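You operate a simulated robot arm through the tools that you are given. There is no shell and no other tool. Be economical: measure what you need, move in short steps, check, and stop when the job is done.

The job below is to be done with a simulated robot arm. You get a single attempt, and the scene is never put back.

JOB
Set the row one belt to about 350 newtons with the gauge and lock it again.
Fine: within 20, read on its gauge rest; gauge back where it stood. Set down upright: tension gauge.
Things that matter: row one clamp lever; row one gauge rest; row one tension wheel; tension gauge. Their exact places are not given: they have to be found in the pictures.

Only the result counts: the job must be done as asked and must still hold three seconds after the hand-in. Knocking over, shifting, dropping, spilling or breaking anything else fails it.

ROBOT AND FRAMES
A 7-joint arm with a two-finger parallel gripper on a trunk, on a base that drives. Base frame: it is fixed to the floor where the robot stands at the start and does not move with it; the origin is under the middle of the robot, x ahead of it, y to its left, z up. Lengths are in m, angles in rad, forces in N, time in s.
With the tool pointing down near the work surface it reaches from about 0.2 to 0.74 m from the robot's upright axis, wherever it stands. Its first joint turns from -2.897 to 2.897 rad. Places, roughly: row one clamp lever [-1.2, 0.5, 0.6]; row one gauge rest [-1.5, 0.4, 0.9]; row one tension wheel [-1.3, 0.5, 0.7]. Payload 1.57 kg.
The tool frame sits at the grasp point between the pads (the TCP): z along the fingers, y along the line on which they close. The tips reach 0.03 m beyond it. The gripper opens to 0.11 m. The fingers are 0.024 m wide and 0.012 m thick; the gripper's body (0.048 by 0.112 m) begins 0.078 m behind the TCP.
Orientation is that of the tool frame in the base frame, as a unit quaternion [w, x, y, z]. With the fingers straight down and closing along the base's y, the tool's x points along the base's -x, its y along +y and its z along -z.

CONTROLS
- The arm moves only by the tool jog_arm. Its argument "motion" is a list of rows, each a list of 7 numbers: the shift along the tool's x, y, z in units of 40 mm (1.0 is 40 mm), then the turn, a rotation vector about the tool's x, y, z in units of 5 degrees (1.0 is 5 degrees), then the opening, from 0 (shut) to 1 (fully open). In form: [[dx, dy, dz, wx, wy, wz, gripper], ...]. A call has 1 to 12 rows; each row shifts and turns the commanded pose from where the row before left it, along the tool's axes as they then stand. A call with a number of a shift or a turn outside -1 to 1 is refused whole. Each row takes 0.2 s and may step no farther than 0.05 m and 0.15 rad from the row before; otherwise, or with a gripper value out of range, the whole call is refused. A pose out of reach is approached as far as the arm can. The call stops where the force on the tool passes 80 N (or 10 N more than at its start, if that is more) or the arm is blocked; 0.2 s more then pass. The fingers move at their own pace (about 0.045 m/s each) and stop on an object; they squeeze with about 30 N. The grip force told is the motor's: it shows also when the fingers shut on nothing. Time passes only in rows, and 0.2 s behind the last, so rows that do not move let the fingers close. It gives the time, the measured TCP pose, the force on the tool (base axes), the opening and the grip force at its end, in the units of the frame above (readings bear some noise), with the torque about the TCP (base axes, N m) and any sound that the robot's microphone picked up, and new pictures: "views" is both (left out), scene, wrist or none.
- Cameras (640 x 400 px; columns grow to the right, rows downward): "scene" is now at [0.0099, 0.1163, 1.4475]; the picture's right is [-0.59, -0.81, 0.00], its down [-0.48, 0.35, -0.80] and it looks along [0.65, -0.47, -0.60] (base axes); focal length 257 px, centre (320, 200). "wrist" rides on the gripper at [0.07, 0.016, -0.141] in the tool frame; the picture's right is [-0.23, 0.97, 0.00], its down [-0.86, -0.20, -0.48] and it looks along [-0.47, -0.11, 0.88] (tool axes); focal length 222 px, centre (320, 200).
- slide_trunk(by): slides the trunk up (or, below 0, down) by that many m; the arm and the scene camera ride with it, the base frame stays. It gives what a move gives, with no picture.
- drive_base(legs): drives the robot by 1 to 6 legs, each [ahead, turn to the left] in m and rad, along the robot's own axes; the way and the turn of a leg run together, so that a leg with both is an arc; at most 1.5 m and 3.142 rad a leg. The arm and the cameras ride along, it lands a little off, and it stops where it bumps. It gives what a move gives, and a new picture of the scene camera.
- turn_head(pan, tilt): turns the head with the scene camera to pan (to the left, within 2.705 rad either way) and tilt (down, from -0.506 to 1.204), counted from straight ahead of the robot. It gives what a move gives, and a new picture of the scene camera.
- measure_at(camera, pixels): for up to 12 pixels [column, row] of the newest picture of that camera ("zoom" is the newest enlarged one), the place [x, y, z] in the base frame of the surface seen there, good to about 0.002 m, but the place of the scene camera against the robot may be out by one fixed shift of up to 0.018 m in any direction. The clock stands still meanwhile.
- inspect(camera, box): a new picture of the part [left, top, right, bottom] of that camera's present view, enlarged. The clock stands still meanwhile.
- hand_in(): hands the job in; it is judged then, once.

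Go step by step. Measure first, check grasps and placings, and put right what went wrong. The budget is 80 turns and 260 pictures, counting those below and the enlarged ones. Unless the task says otherwise, let go and move clear before handing in, and close with one line.

The tools are called after ">>>" as name(argument=value, ...) on one line, values as JSON. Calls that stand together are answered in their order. jog_arm: Moves the arm, as the interface text tells. Its arguments: {"type":"object","properties":{"motion":{"type":"array"},"views":{"type":"string","enum":["both","scene","wrist","none"]}},"required":["motion"]} The other tools are called the same way: slide_trunk (by) slides the trunk up or down; drive_base (legs) drives the base; turn_head (pan, tilt) turns the head that bears the scene camera; measure_at (camera, pixels) gives the place of the surface under pixels of a picture; inspect (camera, box) takes an enlarged picture of a part of a camera's view; hand_in () hands the job in.

At the start:

```text
time_s: 0.0
tool_pos: [0.4314, -0.2147, 1.0821]
orientation: [-0.001, 0.0, 1.0, 0.0]
force: [0.5, -0.7, -0.3]
ft_torque: [0.0, 0.0, 0.03]
opening: 0.1102
finger_force: 0.0
trunk travel left (down, up): [-0.375, 0.215]
robot x, y, heading: [0.0009, 0.0019, 0.004]
head pan, tilt: [-0.63, 0.641]
```

scene: 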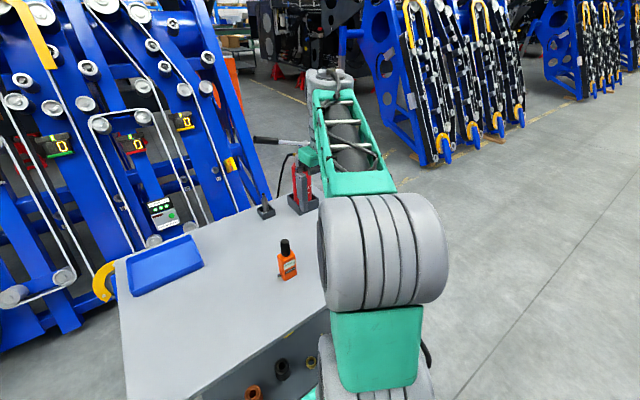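
wrist: 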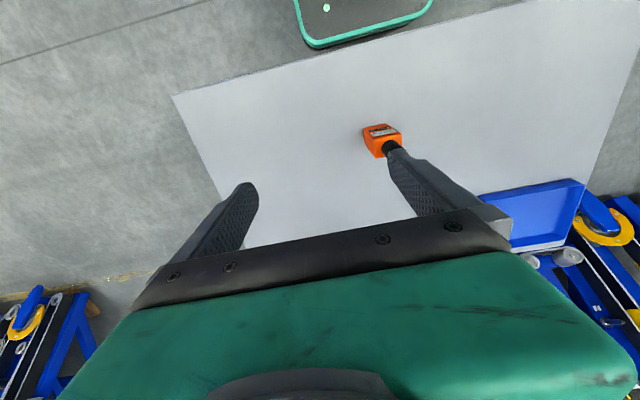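

The first picture shows a bench with some tools and belt machines ahead; row one is said to lie behind the robot. I'll turn the head to the back-left to find it.

>>> turn_head(pan=2.7, tilt=0.45)

>>> turn_head(pan=-2.4, tilt=0.45)

>>> turn_head(pan=0.5, tilt=0.6)

```text
time_s: 2.8
tool_pos: [0.4311, -0.2146, 1.0814]
orientation: [-0.001, 0.0, 1.0, 0.0]
force: [-0.3, 0.3, -0.8]
ft_torque: [0.04, 0.02, 0.0]
opening: 0.11
finger_force: 0.1
trunk travel left (down, up): [-0.375, 0.215]
robot x, y, heading: [0.0027, 0.0018, -0.005]
head pan, tilt: [2.7, 0.45]
```

scene: 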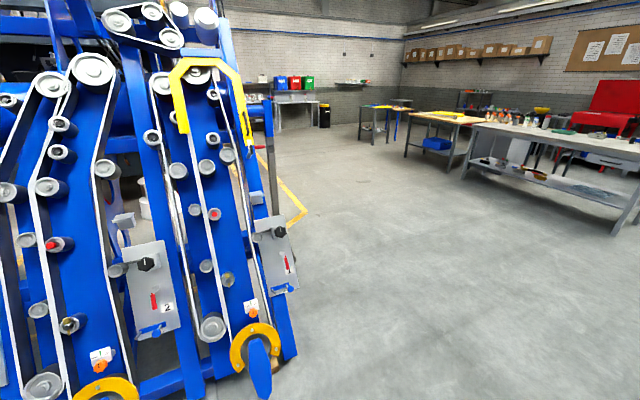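

```text
time_s: 6.8
tool_pos: [0.431, -0.2141, 1.0821]
orientation: [0.0, 0.0, 1.0, 0.001]
force: [0.4, 0.1, -0.9]
ft_torque: [0.01, 0.0, 0.03]
opening: 0.1098
finger_force: 0.0
trunk travel left (down, up): [-0.375, 0.215]
robot x, y, heading: [-0.0034, 0.0019, -0.002]
head pan, tilt: [-2.4, 0.45]
```

scene: 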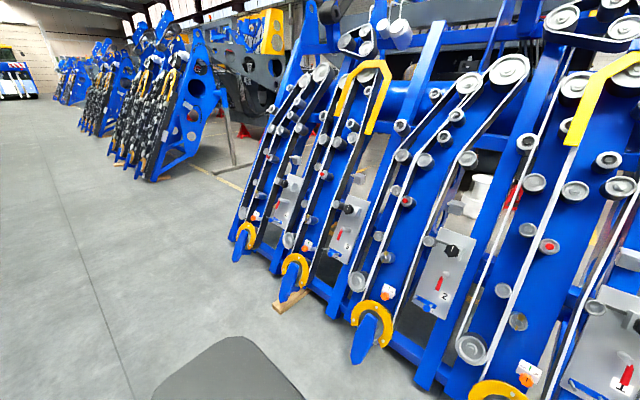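

```text
time_s: 9.3
tool_pos: [0.4318, -0.2153, 1.0819]
orientation: [0.0, -0.001, 1.0, 0.0]
force: [0.1, 0.9, -0.3]
ft_torque: [-0.04, -0.01, -0.02]
opening: 0.11
finger_force: 0.0
trunk travel left (down, up): [-0.375, 0.215]
robot x, y, heading: [0.0019, -0.0022, 0.0]
head pan, tilt: [0.499, 0.6]
```

scene: 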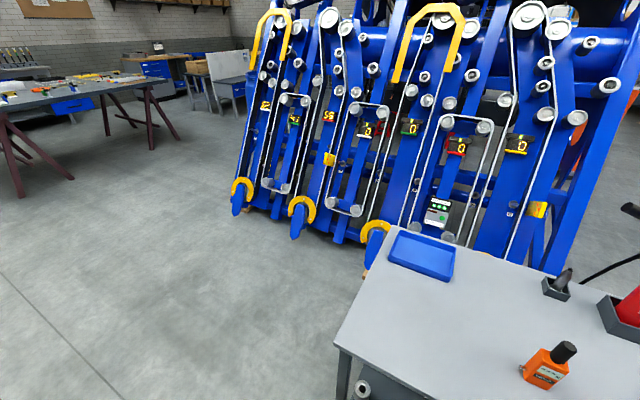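

Row one is the frame behind the robot (panel with a red lever and black knob). I'll enlarge the present view, then look back to read the panel.

>>> inspect(camera="scene", box=[360, 180, 640, 400])

>>> inspect(camera="wrist", box=[260, 0, 500, 150])

>>> turn_head(pan=2.7, tilt=0.45)

>>> inspect(camera="scene", box=[200, 50, 320, 350])

>>> inspect(camera="scene", box=[0, 50, 300, 390])

>>> measure_at(camera="scene", pixels=[[288, 265], [147, 264], [154, 300], [264, 340]])

```text
1.82 times, centred on (500, 290) of scene
```

zoom: 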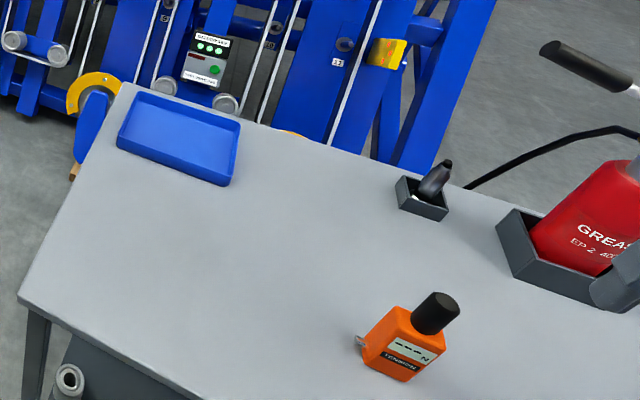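

```text
2.67 times, centred on (380, 75) of wrist
```

zoom: 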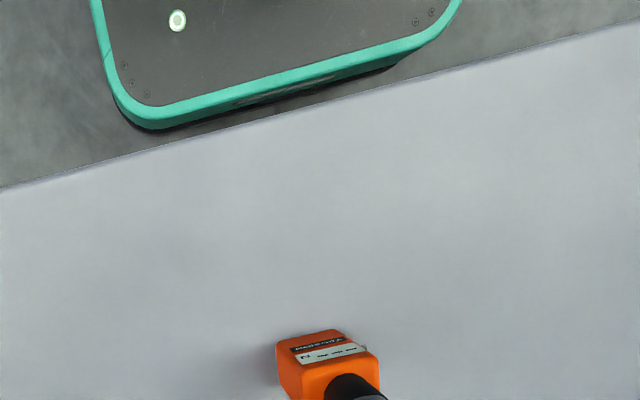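

```text
time_s: 11.4
tool_pos: [0.4333, -0.2156, 1.0816]
orientation: [0.0, 0.0, 1.0, 0.001]
force: [-0.3, 0.7, -0.4]
ft_torque: [0.0, 0.01, 0.0]
opening: 0.1102
finger_force: 0.1
trunk travel left (down, up): [-0.375, 0.215]
robot x, y, heading: [-0.003, 0.0015, 0.004]
head pan, tilt: [2.7, 0.45]
```

scene: 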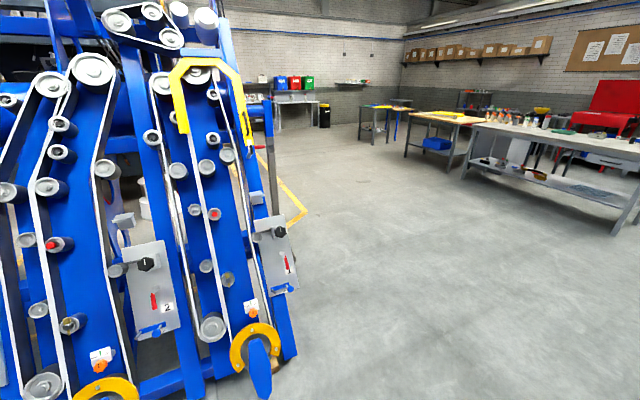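

```text
1.33 times, centred on (260, 200) of scene
```

zoom: 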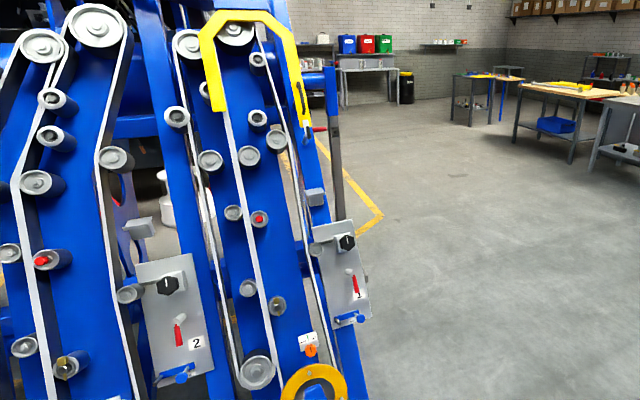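

```text
1.18 times, centred on (150, 220) of scene
```

zoom: 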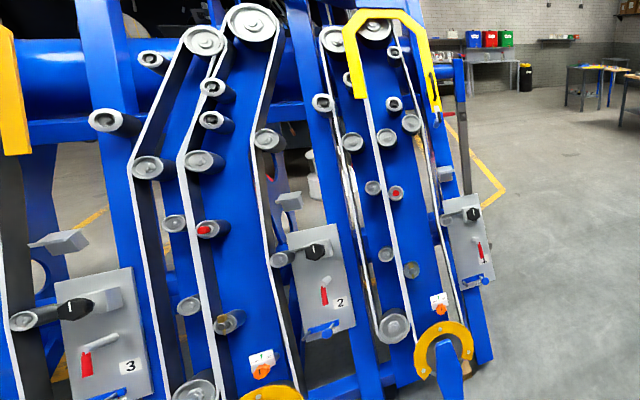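

```text
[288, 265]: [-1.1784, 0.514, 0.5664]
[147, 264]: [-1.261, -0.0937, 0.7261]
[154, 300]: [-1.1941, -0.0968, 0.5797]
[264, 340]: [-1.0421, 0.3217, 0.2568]
```

The tension gauge is the orange box with a black grip on the bench (wrist px 381,133); row one has a black knob, red lever and a small ledge above the knob. I'll look closely at the gauge and at the row one panel.

>>> inspect(camera="wrist", box=[340, 100, 436, 160])

>>> measure_at(camera="wrist", pixels=[[364, 129], [396, 125], [376, 157], [402, 135], [390, 145], [385, 127], [355, 145], [420, 115]])

>>> inspect(camera="scene", box=[230, 170, 310, 310])

>>> measure_at(camera="scene", pixels=[[280, 232], [257, 197], [288, 265], [286, 254], [250, 151], [271, 229], [283, 288], [275, 270], [285, 240]])

```text
6.67 times, centred on (388, 130) of wrist
```

zoom: 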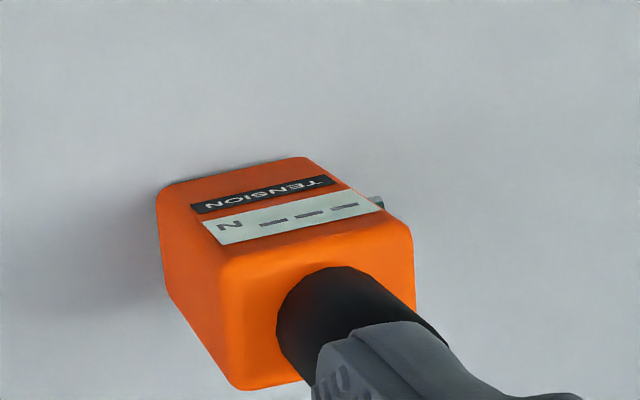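

```text
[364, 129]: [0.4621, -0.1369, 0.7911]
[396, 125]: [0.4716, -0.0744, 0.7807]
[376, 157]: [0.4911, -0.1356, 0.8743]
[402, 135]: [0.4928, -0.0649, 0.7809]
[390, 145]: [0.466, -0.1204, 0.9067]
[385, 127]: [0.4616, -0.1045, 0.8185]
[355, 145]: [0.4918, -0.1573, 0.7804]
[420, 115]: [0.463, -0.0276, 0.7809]
```

```text
2.86 times, centred on (270, 240) of scene
```

zoom: 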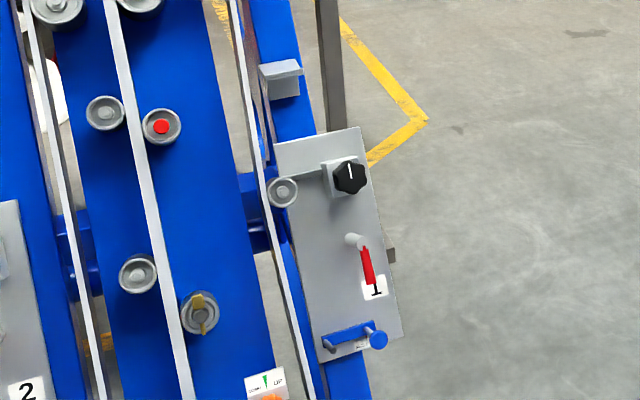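

```text
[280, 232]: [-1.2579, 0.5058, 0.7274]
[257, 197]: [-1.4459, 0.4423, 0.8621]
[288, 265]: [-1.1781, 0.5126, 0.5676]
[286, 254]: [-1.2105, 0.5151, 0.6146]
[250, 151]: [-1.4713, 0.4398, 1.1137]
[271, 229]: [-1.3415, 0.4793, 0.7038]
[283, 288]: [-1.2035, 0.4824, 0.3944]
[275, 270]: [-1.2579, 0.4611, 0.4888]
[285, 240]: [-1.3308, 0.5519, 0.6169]
```

The gauge stands on the bench (z 0.781), body from y -0.137 to -0.075, front at x 0.462, with the black grip hidden behind a finger. I'll shift left by 0.1 m so that the grip is in view between the fingers.

>>> jog_arm(motion=[[0.5, 0.9, 0, 0, 0, 0, 1], [0.5, 0.9, 0, 0, 0, 0, 1], [0, 0.9, 0, 0, 0, 0, 1], [0, 0, 0, 0, 0, 0, 1]], views="wrist")

>>> inspect(camera="wrist", box=[240, 60, 400, 160])

>>> turn_head(pan=-0.3, tilt=0.8)

```text
time_s: 12.4
tool_pos: [0.391, -0.1072, 1.0806]
orientation: [0.0, 0.001, 1.0, 0.0]
force: [0.2, -0.1, -0.2]
ft_torque: [-0.01, 0.0, -0.02]
opening: 0.1101
finger_force: 0.0
trunk travel left (down, up): [-0.375, 0.215]
robot x, y, heading: [-0.0001, -0.0014, 0.001]
head pan, tilt: [2.7, 0.45]
```

wrist: 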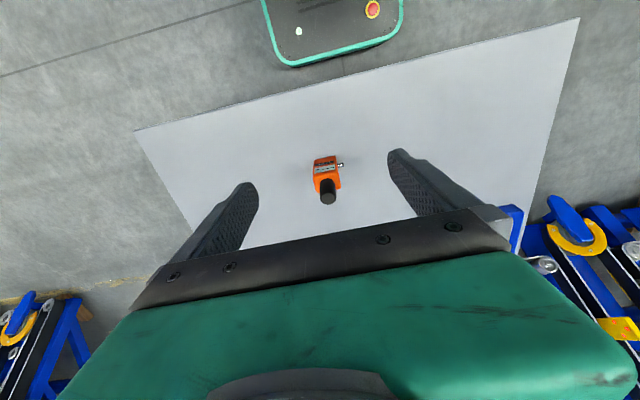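

```text
4.00 times, centred on (320, 110) of wrist
```

zoom: 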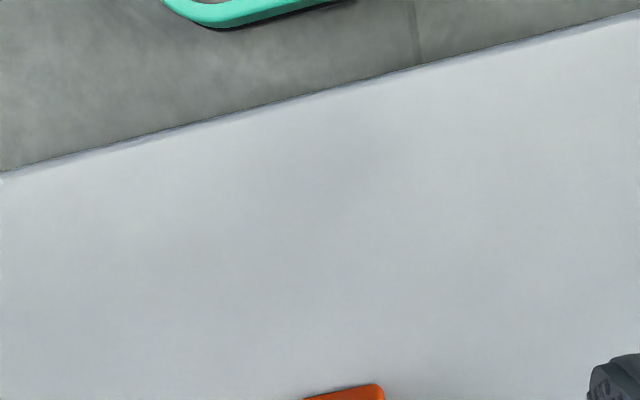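

```text
time_s: 15.0
tool_pos: [0.3919, -0.1075, 1.0817]
orientation: [0.0, 0.0, 1.0, 0.0]
force: [-0.3, -0.5, 0.2]
ft_torque: [-0.03, -0.02, -0.01]
opening: 0.1099
finger_force: 0.1
trunk travel left (down, up): [-0.375, 0.215]
robot x, y, heading: [0.0007, -0.0008, -0.001]
head pan, tilt: [-0.3, 0.799]
```

scene: 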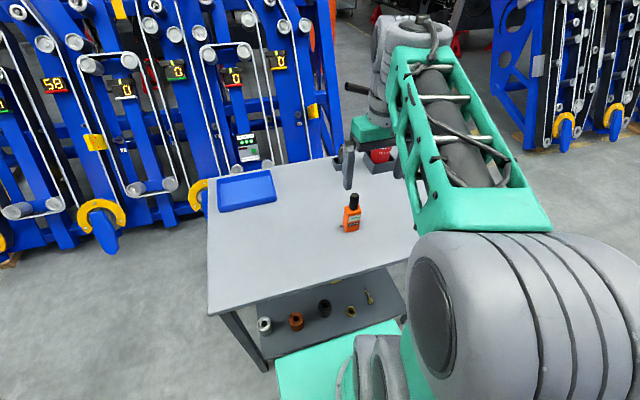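

The grip is now visible at wrist px (327,192). I'll enlarge and measure it.

>>> inspect(camera="wrist", box=[288, 150, 368, 210])

>>> measure_at(camera="wrist", pixels=[[328, 197], [322, 198], [334, 198], [328, 193], [328, 202], [316, 184], [340, 184], [326, 160], [341, 165], [315, 165], [328, 185], [314, 175]])

>>> inspect(camera="scene", box=[320, 180, 400, 240])

>>> measure_at(camera="scene", pixels=[[353, 197], [353, 206], [352, 213], [352, 225], [341, 229], [341, 226]])

```text
6.67 times, centred on (328, 180) of wrist
```

zoom: 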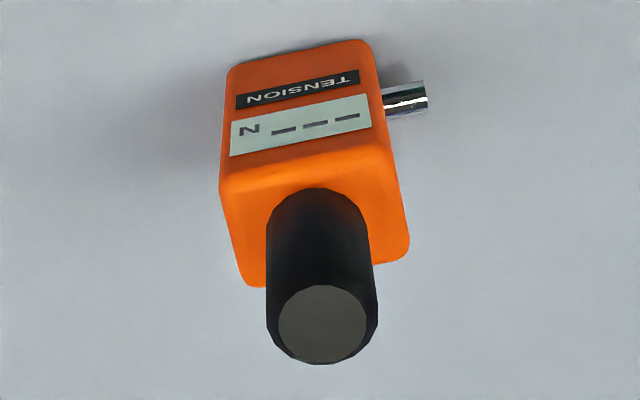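

```text
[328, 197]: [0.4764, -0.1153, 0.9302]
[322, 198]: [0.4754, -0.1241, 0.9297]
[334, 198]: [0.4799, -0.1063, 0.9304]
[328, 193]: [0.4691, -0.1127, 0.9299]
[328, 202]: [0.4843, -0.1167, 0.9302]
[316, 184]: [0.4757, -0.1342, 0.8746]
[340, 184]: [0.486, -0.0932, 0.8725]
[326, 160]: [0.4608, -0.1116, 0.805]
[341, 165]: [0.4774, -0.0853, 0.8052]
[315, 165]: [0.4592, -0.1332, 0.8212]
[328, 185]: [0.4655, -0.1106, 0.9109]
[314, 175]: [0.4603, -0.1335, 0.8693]
```

```text
6.67 times, centred on (360, 210) of scene
```

zoom: 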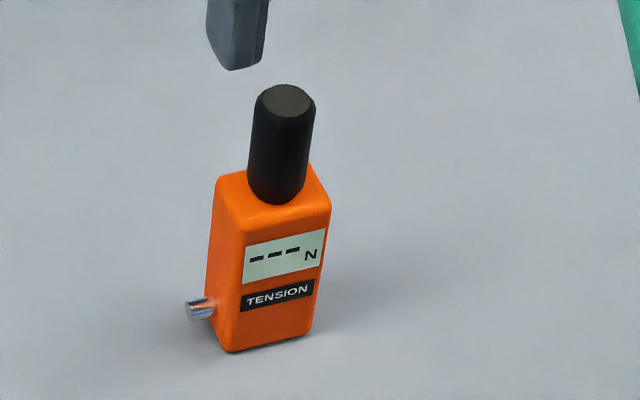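

```text
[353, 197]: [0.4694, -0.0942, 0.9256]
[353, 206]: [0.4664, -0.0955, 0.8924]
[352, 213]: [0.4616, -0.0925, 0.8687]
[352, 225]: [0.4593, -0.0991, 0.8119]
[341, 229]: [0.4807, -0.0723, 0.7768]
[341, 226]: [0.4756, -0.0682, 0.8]
```

The grip is a cylinder about x 0.479, y -0.1155, z 0.875–0.930. I'll move over it and stop a little above with open fingers to check.

>>> jog_arm(motion=[[-0.75, -0.1, 0, 0, 0, 0, 1], [-0.75, -0.1, 0, 0, 0, 0, 1], [-0.7, 0, 0, 0, 0, 0, 1], [0, 0, 1, 0, 0, 0, 1], [0, 0, 1, 0, 0, 0, 1], [0, 0, 0.3, 0, 0, 0, 1], [0, 0, 0, 0, 0, 0, 1]], views="wrist")

>>> inspect(camera="wrist", box=[220, 100, 420, 225])

```text
time_s: 16.6
tool_pos: [0.4793, -0.1144, 0.9902]
orientation: [0.0, -0.001, 1.0, 0.0]
force: [0.1, -1.5, 1.2]
ft_torque: [-0.01, 0.02, 0.01]
opening: 0.1102
finger_force: 0.1
trunk travel left (down, up): [-0.375, 0.215]
robot x, y, heading: [-0.0005, -0.0012, -0.0]
head pan, tilt: [-0.3, 0.799]
```

wrist: 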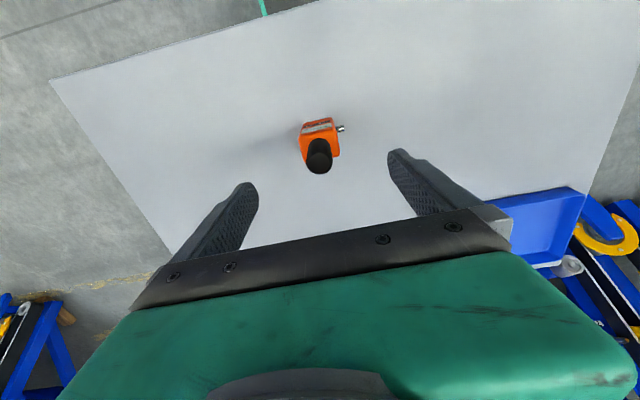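

```text
3.20 times, centred on (320, 162) of wrist
```

zoom: 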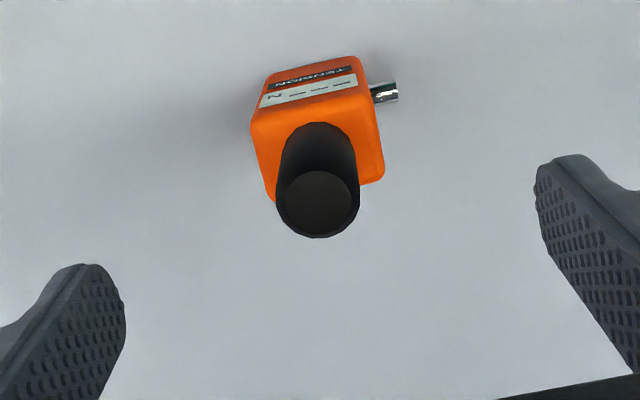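

Centred well. I'll measure the body's corners for its yaw, and descend to the grip.

>>> measure_at(camera="zoom", pixels=[[262, 122], [360, 95], [268, 195], [378, 170], [318, 205], [285, 205], [352, 205], [318, 230], [318, 178], [395, 92], [270, 75], [350, 62]])

>>> jog_arm(motion=[[0, 0, 1, 0, 0, 0, 1], [0, 0, 0.95, 0, 0, 0, 1], [0, 0, 0, 0, 0, 0, 1]], views="both")

```text
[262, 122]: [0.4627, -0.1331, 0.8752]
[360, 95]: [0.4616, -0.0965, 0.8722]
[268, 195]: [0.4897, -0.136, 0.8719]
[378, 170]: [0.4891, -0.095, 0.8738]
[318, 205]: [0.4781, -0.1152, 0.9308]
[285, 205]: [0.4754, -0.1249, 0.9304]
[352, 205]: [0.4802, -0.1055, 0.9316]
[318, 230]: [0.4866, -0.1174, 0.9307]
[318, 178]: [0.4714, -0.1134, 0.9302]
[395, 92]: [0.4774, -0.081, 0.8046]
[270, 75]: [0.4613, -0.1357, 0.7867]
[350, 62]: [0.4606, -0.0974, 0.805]
```

```text
time_s: 17.4
tool_pos: [0.4802, -0.1164, 0.9126]
orientation: [0.0, 0.0, 1.0, 0.0]
force: [-0.4, 0.8, 0.2]
ft_torque: [0.02, 0.02, -0.04]
opening: 0.1102
finger_force: 0.0
trunk travel left (down, up): [-0.375, 0.215]
robot x, y, heading: [0.0027, -0.0029, -0.002]
head pan, tilt: [-0.3, 0.799]
```

scene: 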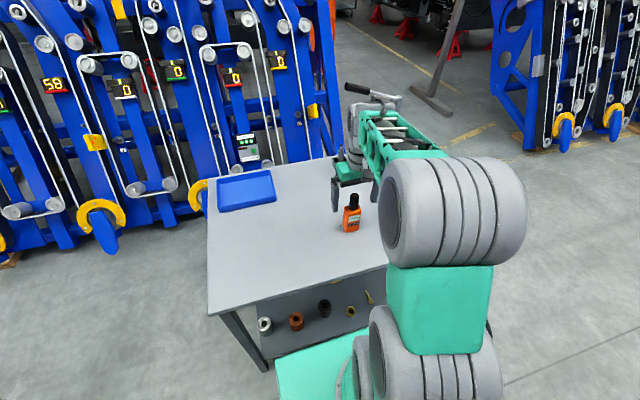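
wrist: 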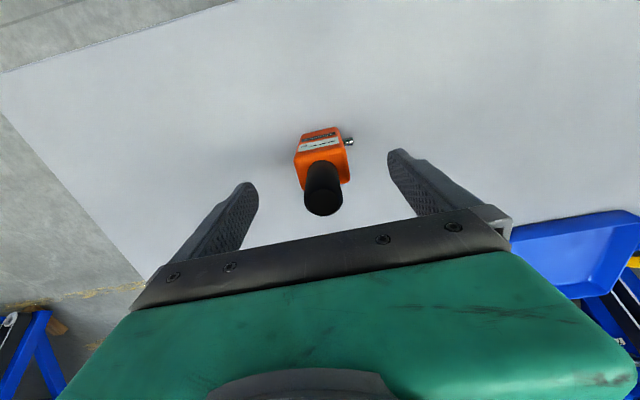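

The fingers straddle the grip, and the body is aligned with the base axes (probe toward +y). I'll close and lift.

>>> jog_arm(motion=[[0, 0, 0, 0, 0, 0, 0], [0, 0, 0, 0, 0, 0, 0], [0, 0, 0, 0, 0, 0, 0], [0, 0, 0, 0, 0, 0, 0], [0, 0, 0, 0, 0, 0, 0], [0, 0, 0, 0, 0, 0, 0], [0, 0, 0, 0, 0, 0, 0]], views="wrist")

```text
time_s: 19.0
tool_pos: [0.4798, -0.1161, 0.9136]
orientation: [0.001, -0.001, 1.0, 0.0]
force: [-0.5, 0.8, 0.1]
ft_torque: [0.21, 0.02, 0.03]
opening: 0.0254
finger_force: 29.7
trunk travel left (down, up): [-0.375, 0.215]
robot x, y, heading: [-0.002, -0.0004, -0.003]
head pan, tilt: [-0.3, 0.799]
```

wrist: 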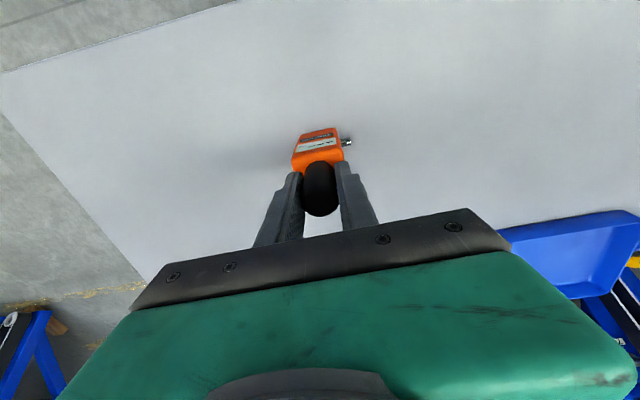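

Gripped (opening 0.0254, 29.7 N; gauge base is 0.132 below the TCP). I'll lift, draw the arm in, and check the hold.

>>> jog_arm(motion=[[0, 0, -0.5, 0, 0, 0, 0], [0, 0, -1, 0, 0, 0, 0], [0, 0, -1, 0, 0, 0, 0], [0, 0, -1, 0, 0, 0, 0], [0, 0, -1, 0, 0, 0, 0], [0.5, 0.5, -1, 0, 0, 0, 0], [0.8, 0.5, 0, 0, 0, 0, 0], [0.8, 0.5, 0, 0, 0, 0, 0], [0.8, 0.5, 0, 0, 0, 0, 0], [0, 0, 0, 0, 0, 0, 0]], views="both")

```text
time_s: 21.2
tool_pos: [0.3625, -0.0355, 1.1319]
orientation: [0.0, 0.0, 1.0, 0.0]
force: [0.2, -0.1, -4.1]
ft_torque: [-0.07, 0.02, 0.01]
opening: 0.0255
finger_force: 29.7
trunk travel left (down, up): [-0.375, 0.215]
robot x, y, heading: [-0.002, 0.0028, -0.003]
head pan, tilt: [-0.3, 0.799]
```

scene: 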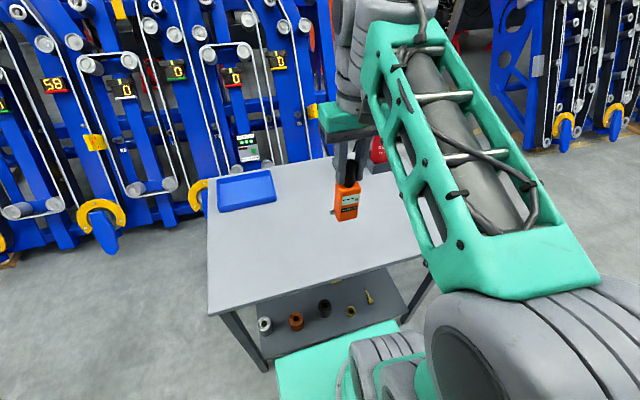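
wrist: 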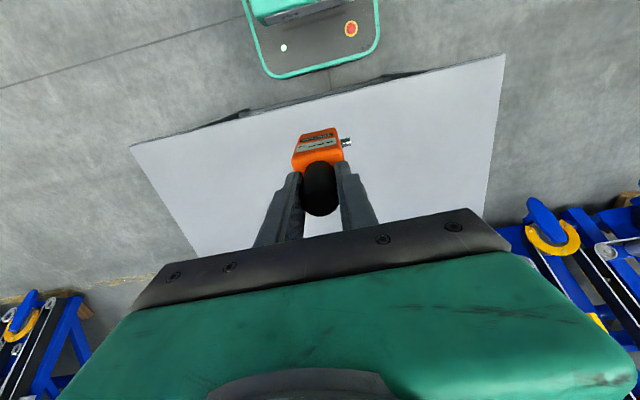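

The gauge hangs straight in the grip (about 4 N). I'll back away from the bench, then turn left toward the open floor near row one.

>>> drive_base(legs=[[-0.3, 0], [0, 2.1]])

>>> turn_head(pan=0.6, tilt=0.6)

```text
time_s: 28.2
tool_pos: [-0.4375, 0.3348, 1.1318]
orientation: [0.0, 0.861, -0.508, -0.001]
force: [0.6, 0.5, -3.7]
ft_torque: [0.04, -0.05, 0.03]
opening: 0.0255
finger_force: 30.1
trunk travel left (down, up): [-0.375, 0.215]
robot x, y, heading: [-0.2956, -0.0013, 2.07]
head pan, tilt: [-0.3, 0.799]
```

scene: 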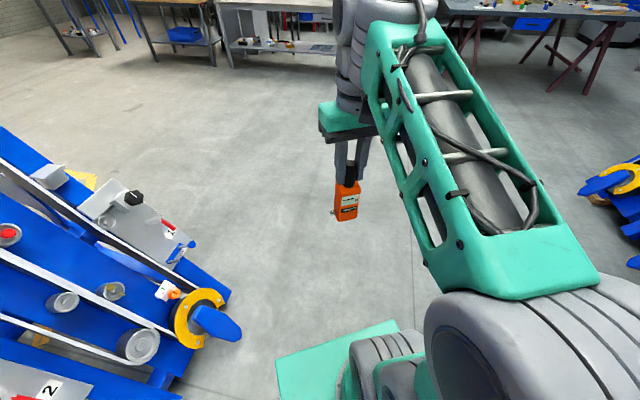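

```text
time_s: 29.4
tool_pos: [-0.4389, 0.3347, 1.1315]
orientation: [0.0, 0.861, -0.509, 0.0]
force: [0.0, 0.7, -3.1]
ft_torque: [0.01, -0.04, -0.01]
opening: 0.0254
finger_force: 29.4
trunk travel left (down, up): [-0.375, 0.215]
robot x, y, heading: [-0.2899, -0.0008, 2.079]
head pan, tilt: [0.6, 0.6]
```

scene: 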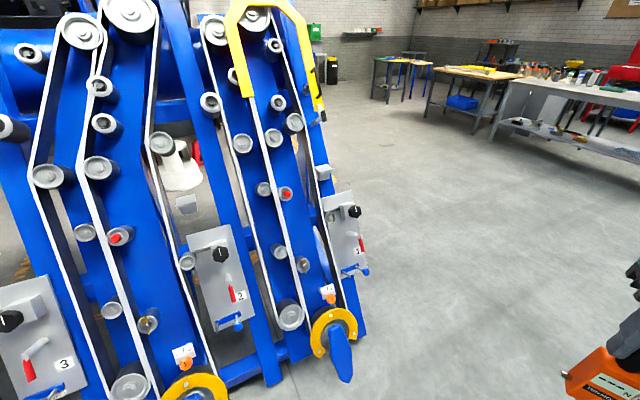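

The path ahead past row one's yellow wheel (px 335,335) is open floor. I'll measure the foot of row one to keep clear of it.

>>> measure_at(camera="scene", pixels=[[344, 380], [355, 320], [365, 330], [361, 300], [366, 262], [325, 190], [440, 380]])

>>> turn_head(pan=0, tilt=1.2)

```text
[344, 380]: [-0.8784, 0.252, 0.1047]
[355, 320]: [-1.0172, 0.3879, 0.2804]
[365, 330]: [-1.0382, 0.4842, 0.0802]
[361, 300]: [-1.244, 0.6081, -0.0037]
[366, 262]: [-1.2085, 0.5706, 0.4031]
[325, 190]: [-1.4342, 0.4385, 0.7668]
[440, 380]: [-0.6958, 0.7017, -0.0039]
```

```text
time_s: 30.4
tool_pos: [-0.4377, 0.3345, 1.1309]
orientation: [0.0, 0.861, -0.509, 0.0]
force: [0.5, -0.9, -2.8]
ft_torque: [0.03, -0.02, -0.01]
opening: 0.0257
finger_force: 29.8
trunk travel left (down, up): [-0.375, 0.215]
robot x, y, heading: [-0.2955, -0.0011, 2.076]
head pan, tilt: [0.0, 1.201]
```

scene: 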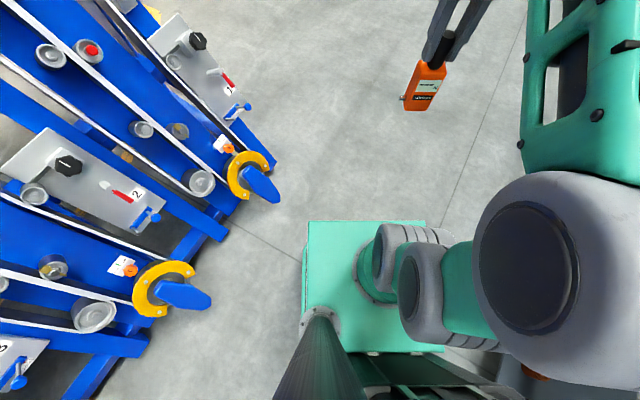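

I'll measure the base's front corners to know its footprint.

>>> measure_at(camera="scene", pixels=[[311, 225], [422, 225], [303, 310], [378, 265], [400, 215], [277, 195]])

```text
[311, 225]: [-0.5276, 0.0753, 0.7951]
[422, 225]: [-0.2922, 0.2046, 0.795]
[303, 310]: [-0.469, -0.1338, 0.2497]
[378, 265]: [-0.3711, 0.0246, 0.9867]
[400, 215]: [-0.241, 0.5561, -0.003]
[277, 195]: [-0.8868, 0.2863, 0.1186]
```

The base is about 0.22 m to each side, so I can pass the foot (tip at -0.88, 0.26) with about 0.15 m to spare. I'll drive to about (-0.95, 0.87) and face -x beside row one's open end.

>>> drive_base(legs=[[0.75, 0], [0, 0.43], [0.36, 0], [0, 0.63]])

>>> turn_head(pan=0.8, tilt=0.8)

```text
time_s: 39.4
tool_pos: [-1.3178, 0.9174, 1.1316]
orientation: [0.0, 1.0, 0.0, 0.0]
force: [1.2, -0.9, -3.3]
ft_torque: [-0.03, -0.05, 0.0]
opening: 0.0254
finger_force: 30.1
trunk travel left (down, up): [-0.375, 0.215]
robot x, y, heading: [-0.9547, 0.8823, -3.143]
head pan, tilt: [0.0, 1.201]
```

scene: 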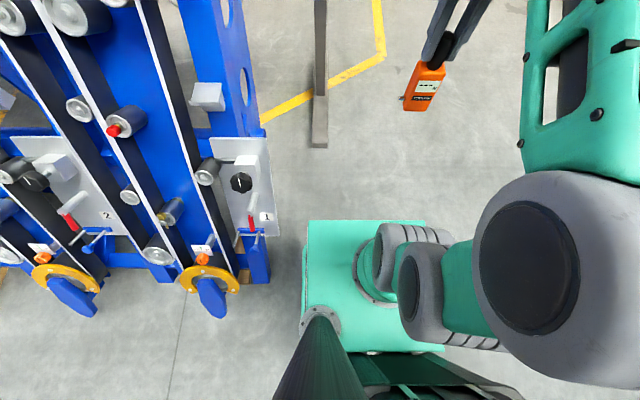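

```text
time_s: 40.5
tool_pos: [-1.3182, 0.9169, 1.1322]
orientation: [0.0, 1.0, 0.0, -0.001]
force: [-0.4, 0.2, -3.5]
ft_torque: [0.04, 0.02, -0.01]
opening: 0.0253
finger_force: 30.1
trunk travel left (down, up): [-0.375, 0.215]
robot x, y, heading: [-0.9552, 0.8793, -3.14]
head pan, tilt: [0.799, 0.799]
```

scene: 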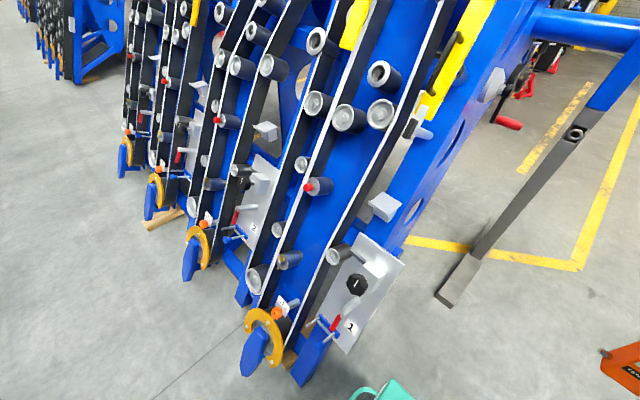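

Good view: rest at px (385,205), wheel (356,284), red lever (336,322). I'll enlarge and measure.

>>> inspect(camera="scene", box=[350, 90, 450, 230])

>>> inspect(camera="scene", box=[300, 240, 420, 360])

>>> measure_at(camera="scene", pixels=[[370, 203], [386, 193], [400, 207], [386, 218], [385, 206], [378, 209], [392, 213], [404, 191]])

>>> measure_at(camera="scene", pixels=[[356, 284], [350, 279], [363, 290], [346, 308], [336, 322], [334, 329], [360, 240], [400, 262], [348, 348], [385, 285], [372, 264], [354, 298]])

```text
2.86 times, centred on (400, 160) of scene
```

zoom: 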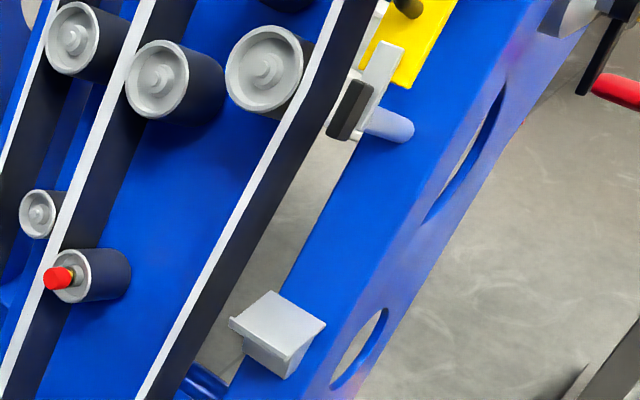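

```text
3.33 times, centred on (360, 300) of scene
```

zoom: 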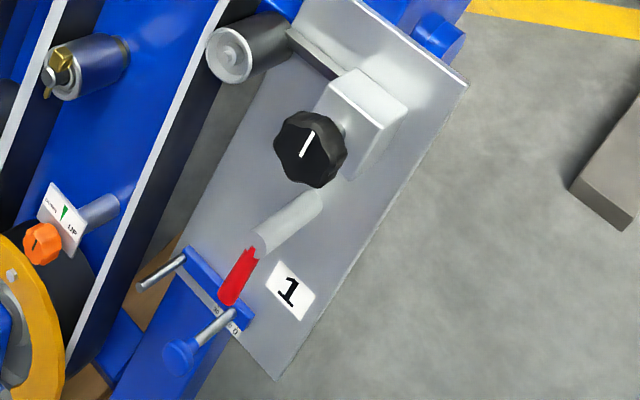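

```text
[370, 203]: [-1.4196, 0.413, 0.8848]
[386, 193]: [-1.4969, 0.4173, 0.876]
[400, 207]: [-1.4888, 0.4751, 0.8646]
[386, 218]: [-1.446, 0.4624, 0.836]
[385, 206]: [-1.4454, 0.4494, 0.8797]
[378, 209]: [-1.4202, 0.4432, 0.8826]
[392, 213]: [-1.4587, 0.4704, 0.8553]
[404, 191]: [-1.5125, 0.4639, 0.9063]
```

```text
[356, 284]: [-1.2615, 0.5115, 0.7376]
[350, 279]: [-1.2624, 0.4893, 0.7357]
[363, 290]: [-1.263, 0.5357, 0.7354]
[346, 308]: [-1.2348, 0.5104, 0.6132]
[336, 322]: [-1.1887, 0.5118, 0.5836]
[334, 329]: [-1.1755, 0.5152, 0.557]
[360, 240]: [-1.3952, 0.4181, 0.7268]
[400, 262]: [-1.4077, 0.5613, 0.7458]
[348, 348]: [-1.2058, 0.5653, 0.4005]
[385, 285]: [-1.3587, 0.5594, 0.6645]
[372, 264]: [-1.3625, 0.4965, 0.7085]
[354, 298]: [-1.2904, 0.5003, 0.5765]
```

The rest is a small flat plate, top at z about 0.88 near (-1.455, 0.445); the belt runs on its -y side, so the probe should face -y, as it now does. I'll look at the obstacles around the rest and more closely at the plate.

>>> inspect(camera="scene", box=[360, 180, 410, 230])

>>> measure_at(camera="scene", pixels=[[428, 105], [413, 127], [424, 134], [418, 120], [440, 75], [470, 30], [378, 110], [404, 120], [372, 170], [380, 73], [390, 155]])

>>> measure_at(camera="zoom", pixels=[[100, 190], [190, 120], [300, 190], [230, 270], [200, 190], [150, 300], [240, 300], [205, 340]])

```text
8.00 times, centred on (385, 205) of scene
```

zoom: 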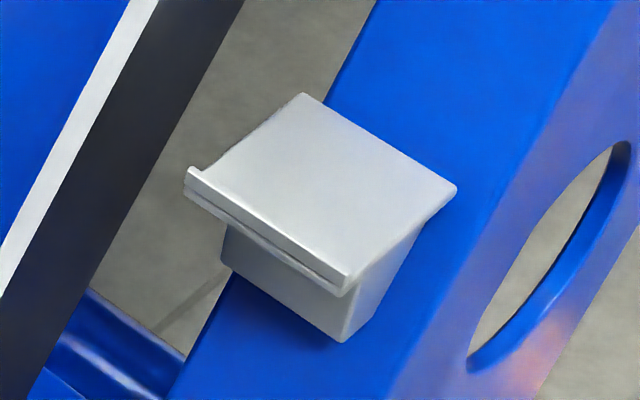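

```text
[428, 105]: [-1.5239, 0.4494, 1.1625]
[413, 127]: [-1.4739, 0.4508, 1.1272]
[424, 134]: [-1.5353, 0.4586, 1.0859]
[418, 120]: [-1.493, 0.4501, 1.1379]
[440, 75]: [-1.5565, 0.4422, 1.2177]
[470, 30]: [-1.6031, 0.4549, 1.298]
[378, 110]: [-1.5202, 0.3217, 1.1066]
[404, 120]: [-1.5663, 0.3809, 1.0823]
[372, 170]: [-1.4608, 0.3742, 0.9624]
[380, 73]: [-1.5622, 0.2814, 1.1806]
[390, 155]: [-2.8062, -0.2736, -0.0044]
```

```text
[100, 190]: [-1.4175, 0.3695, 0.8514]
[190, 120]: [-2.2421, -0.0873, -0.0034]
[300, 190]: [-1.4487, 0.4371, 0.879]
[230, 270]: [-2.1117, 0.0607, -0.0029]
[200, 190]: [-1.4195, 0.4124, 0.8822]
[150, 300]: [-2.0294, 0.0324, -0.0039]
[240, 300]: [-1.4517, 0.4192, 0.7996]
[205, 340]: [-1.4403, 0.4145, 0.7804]
```

A black pad and bracket (px 413,127; about z 1.13) hang just above and behind the rest and could foul the hand. I'll look at it closely.

>>> inspect(camera="scene", box=[390, 80, 450, 150])

>>> measure_at(camera="zoom", pixels=[[210, 230], [190, 260], [240, 185], [255, 150], [280, 235], [300, 180], [200, 200], [225, 255], [320, 240], [180, 280]])

```text
5.71 times, centred on (420, 115) of scene
```

zoom: 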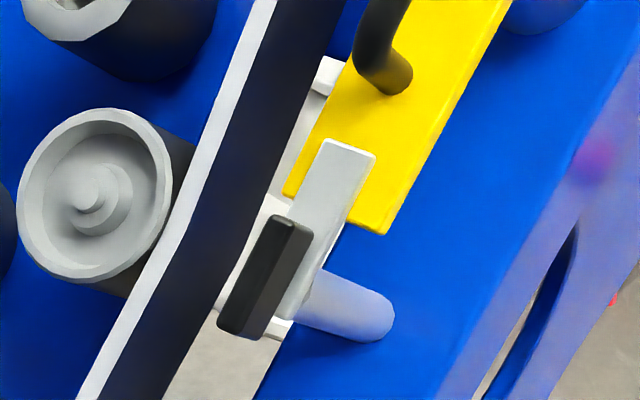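

```text
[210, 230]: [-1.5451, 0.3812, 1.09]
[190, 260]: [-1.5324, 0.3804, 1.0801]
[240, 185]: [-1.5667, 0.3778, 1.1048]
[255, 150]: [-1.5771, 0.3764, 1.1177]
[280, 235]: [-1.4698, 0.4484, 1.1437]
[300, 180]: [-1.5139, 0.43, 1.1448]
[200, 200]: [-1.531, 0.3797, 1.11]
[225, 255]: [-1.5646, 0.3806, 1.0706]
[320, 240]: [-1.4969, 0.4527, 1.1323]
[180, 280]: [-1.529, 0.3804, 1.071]
```

The pad (x -1.47, z 1.10–1.145) would foul an upright hand over the rest, so I need the gauge gripped with the hand leaning back about 35°. I'll return to the bench by the same way and regrip there.

>>> drive_base(legs=[[0, -0.63], [-0.36, 0], [0, -0.43], [-0.75, 0], [0, -2.07], [0.28, 0]])

>>> turn_head(pan=-0.1, tilt=0.8)

```text
time_s: 55.9
tool_pos: [0.3485, 0.0087, 1.1324]
orientation: [0.0, -0.032, 0.999, 0.0]
force: [0.5, -0.2, -2.1]
ft_torque: [0.02, -0.01, 0.01]
opening: 0.0255
finger_force: 29.8
trunk travel left (down, up): [-0.375, 0.215]
robot x, y, heading: [-0.0184, 0.0213, 0.064]
head pan, tilt: [0.799, 0.799]
```

scene: 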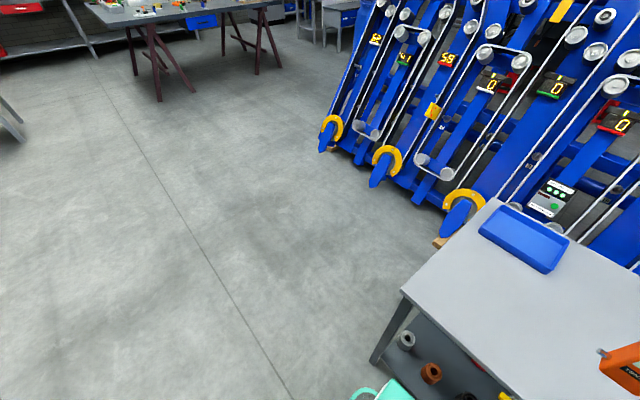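

```text
time_s: 57.1
tool_pos: [0.3488, 0.009, 1.1312]
orientation: [0.0, -0.032, 0.999, 0.0]
force: [-0.6, 0.7, -3.6]
ft_torque: [0.04, -0.02, 0.02]
opening: 0.0254
finger_force: 29.7
trunk travel left (down, up): [-0.375, 0.215]
robot x, y, heading: [-0.0181, 0.022, 0.067]
head pan, tilt: [-0.099, 0.799]
```

scene: 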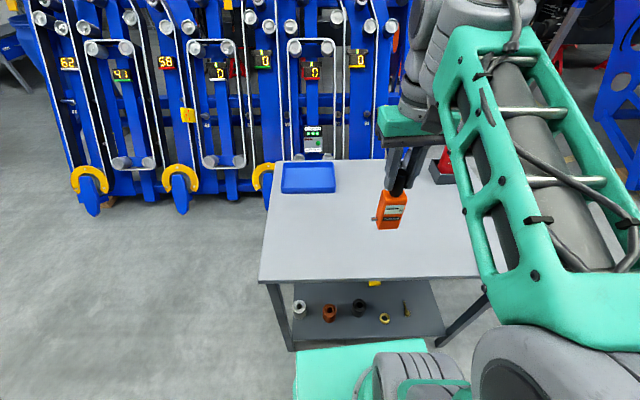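

I'm back at the bench. I'll set the gauge down at its own place first: straighten the yaw, move over (0.479, -0.116) and lower to just above.

>>> jog_arm(motion=[[0, 0, 0, 0, 0, 0.73, 0], [-0.65, -0.62, 0, 0, 0, 0, 0], [-0.65, -0.62, 0, 0, 0, 0, 0], [-0.65, -0.62, 0, 0, 0, 0, 0], [-0.65, -0.62, 0, 0, 0, 0, 0], [-0.65, -0.62, 0, 0, 0, 0, 0], [0, 0, 1, 0, 0, 0, 0], [0, 0, 1, 0, 0, 0, 0], [0, 0, 1, 0, 0, 0, 0], [0, 0, 1, 0, 0, 0, 0], [0, 0, 1, 0, 0, 0, 0], [0, 0, 0.2, 0, 0, 0, 0]], views="wrist")

```text
time_s: 59.7
tool_pos: [0.4775, -0.1147, 0.9234]
orientation: [0.0, 0.0, 1.0, 0.0]
force: [0.3, 0.0, -3.3]
ft_torque: [0.03, 0.03, -0.02]
opening: 0.0254
finger_force: 30.6
trunk travel left (down, up): [-0.375, 0.215]
robot x, y, heading: [-0.0158, 0.0186, 0.061]
head pan, tilt: [-0.099, 0.799]
```

wrist: 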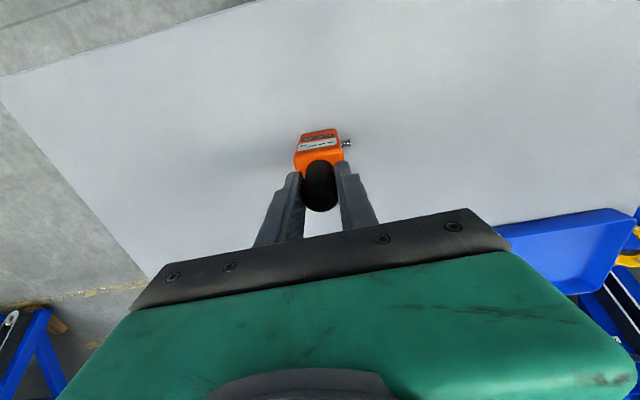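

About 10 mm above the bench. I'll lower gently until the weight comes off.

>>> jog_arm(motion=[[-0.04, -0.03, 0.15, 0, 0, 0, 0], [0, 0, 0.06, 0, 0, 0, 0], [0, 0, 0.03, 0, 0, 0, 0], [0, 0, 0.02, 0, 0, 0, 0], [0, 0, 0, 0, 0, 0, 0]], views="none")

```text
time_s: 60.9
tool_pos: [0.4789, -0.1175, 0.9141]
orientation: [0.003, 0.0, 1.0, -0.001]
force: [5.6, -1.0, 35.7]
ft_torque: [0.54, -0.25, -0.08]
opening: 0.0254
finger_force: 29.9
trunk travel left (down, up): [-0.375, 0.215]
robot x, y, heading: [-0.0189, 0.0187, 0.063]
head pan, tilt: [-0.099, 0.799]
```

It rests on the bench (36 N down). I'll ease off 1 mm, open, and lift straight up clear of the grip.

>>> jog_arm(motion=[[0, 0, -0.03, 0, 0, 0, 0], [0, 0, 0, 0, 0, 0, 0.4], [0, 0, 0, 0, 0, 0, 0.8], [0, 0, 0, 0, 0, 0, 1], [0, 0, 0, 0, 0, 0, 1], [0, 0, 0, 0, 0, 0, 1], [0, 0, -0.5, 0, 0, 0, 1], [0, 0, -0.9, 0, 0, 0, 1], [0, 0, -0.9, 0, 0, 0, 1]], views="wrist")

>>> jog_arm(motion=[[0, 0, 0, 0, -1, 0, 1], [0, 0, 0, 0, -1, 0, 1], [0, 0, 0, 0, -1, 0, 1], [0, 0, 0, 0, -1, 0, 1], [0, 0, 0, 0, -1, 0, 1], [0, 0, 0, 0, -1, 0, 1], [0, 0, 0, 0, -1, 0, 1], [0, 0, 0, 0, 0, 0, 1]], views="wrist")

```text
time_s: 62.9
tool_pos: [0.4797, -0.1167, 1.0097]
orientation: [-0.001, -0.001, 1.0, 0.0]
force: [0.3, 0.6, -0.7]
ft_torque: [-0.04, -0.04, 0.01]
opening: 0.1098
finger_force: 0.1
trunk travel left (down, up): [-0.375, 0.215]
robot x, y, heading: [-0.0194, 0.0203, 0.061]
head pan, tilt: [-0.099, 0.799]
```

wrist: 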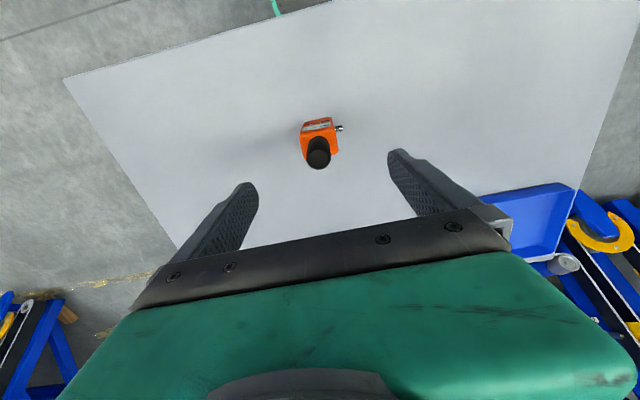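

```text
time_s: 64.7
tool_pos: [0.4794, -0.1175, 1.0053]
orientation: [0.301, 0.0, 0.954, 0.0]
force: [-1.1, 0.6, 0.7]
ft_torque: [0.0, 0.02, -0.03]
opening: 0.1101
finger_force: 0.1
trunk travel left (down, up): [-0.375, 0.215]
robot x, y, heading: [-0.0166, 0.0217, 0.065]
head pan, tilt: [-0.099, 0.799]
```

wrist: 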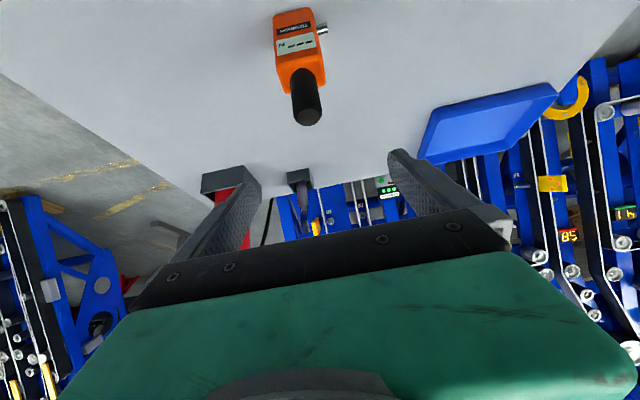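

The hand now leans 35°, and the gauge stands free. I'll check the grip's place before lowering.

>>> measure_at(camera="wrist", pixels=[[306, 117], [299, 100], [305, 96], [317, 96], [306, 80], [297, 85], [300, 40]])

>>> jog_arm(motion=[[0.446, 0, 0.637, 0, 0, 0, 1], [0.446, 0, 0.637, 0, 0, 0, 1], [0.446, 0, 0.637, 0, 0, 0, 1], [0, 0, 0, 0, 0, 0, 1]], views="both")

```text
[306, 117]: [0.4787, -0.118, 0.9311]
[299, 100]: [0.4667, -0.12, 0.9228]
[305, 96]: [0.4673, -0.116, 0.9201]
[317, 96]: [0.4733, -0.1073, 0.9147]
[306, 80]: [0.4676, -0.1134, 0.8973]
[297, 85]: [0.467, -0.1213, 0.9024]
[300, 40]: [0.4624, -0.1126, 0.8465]
```

```text
time_s: 65.7
tool_pos: [0.481, -0.1171, 0.9132]
orientation: [0.301, -0.001, 0.954, 0.0]
force: [0.0, -0.8, 0.2]
ft_torque: [0.01, 0.03, -0.02]
opening: 0.1098
finger_force: 0.0
trunk travel left (down, up): [-0.375, 0.215]
robot x, y, heading: [-0.0188, 0.0231, 0.063]
head pan, tilt: [-0.099, 0.799]
```

scene: 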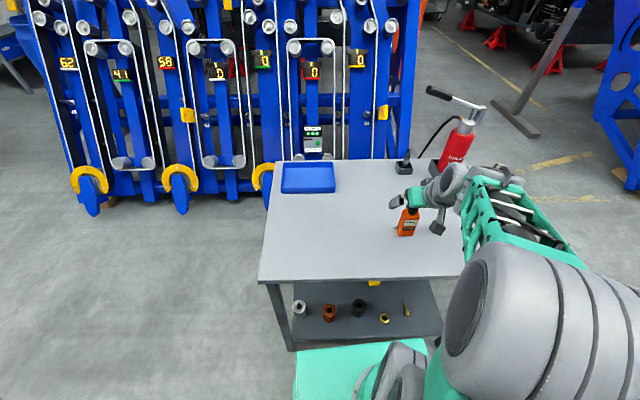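
wrist: 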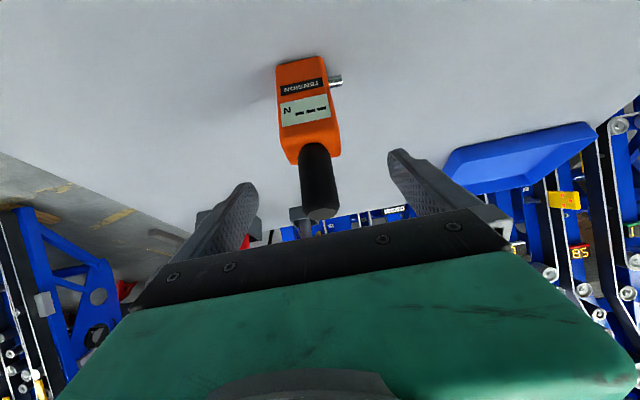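

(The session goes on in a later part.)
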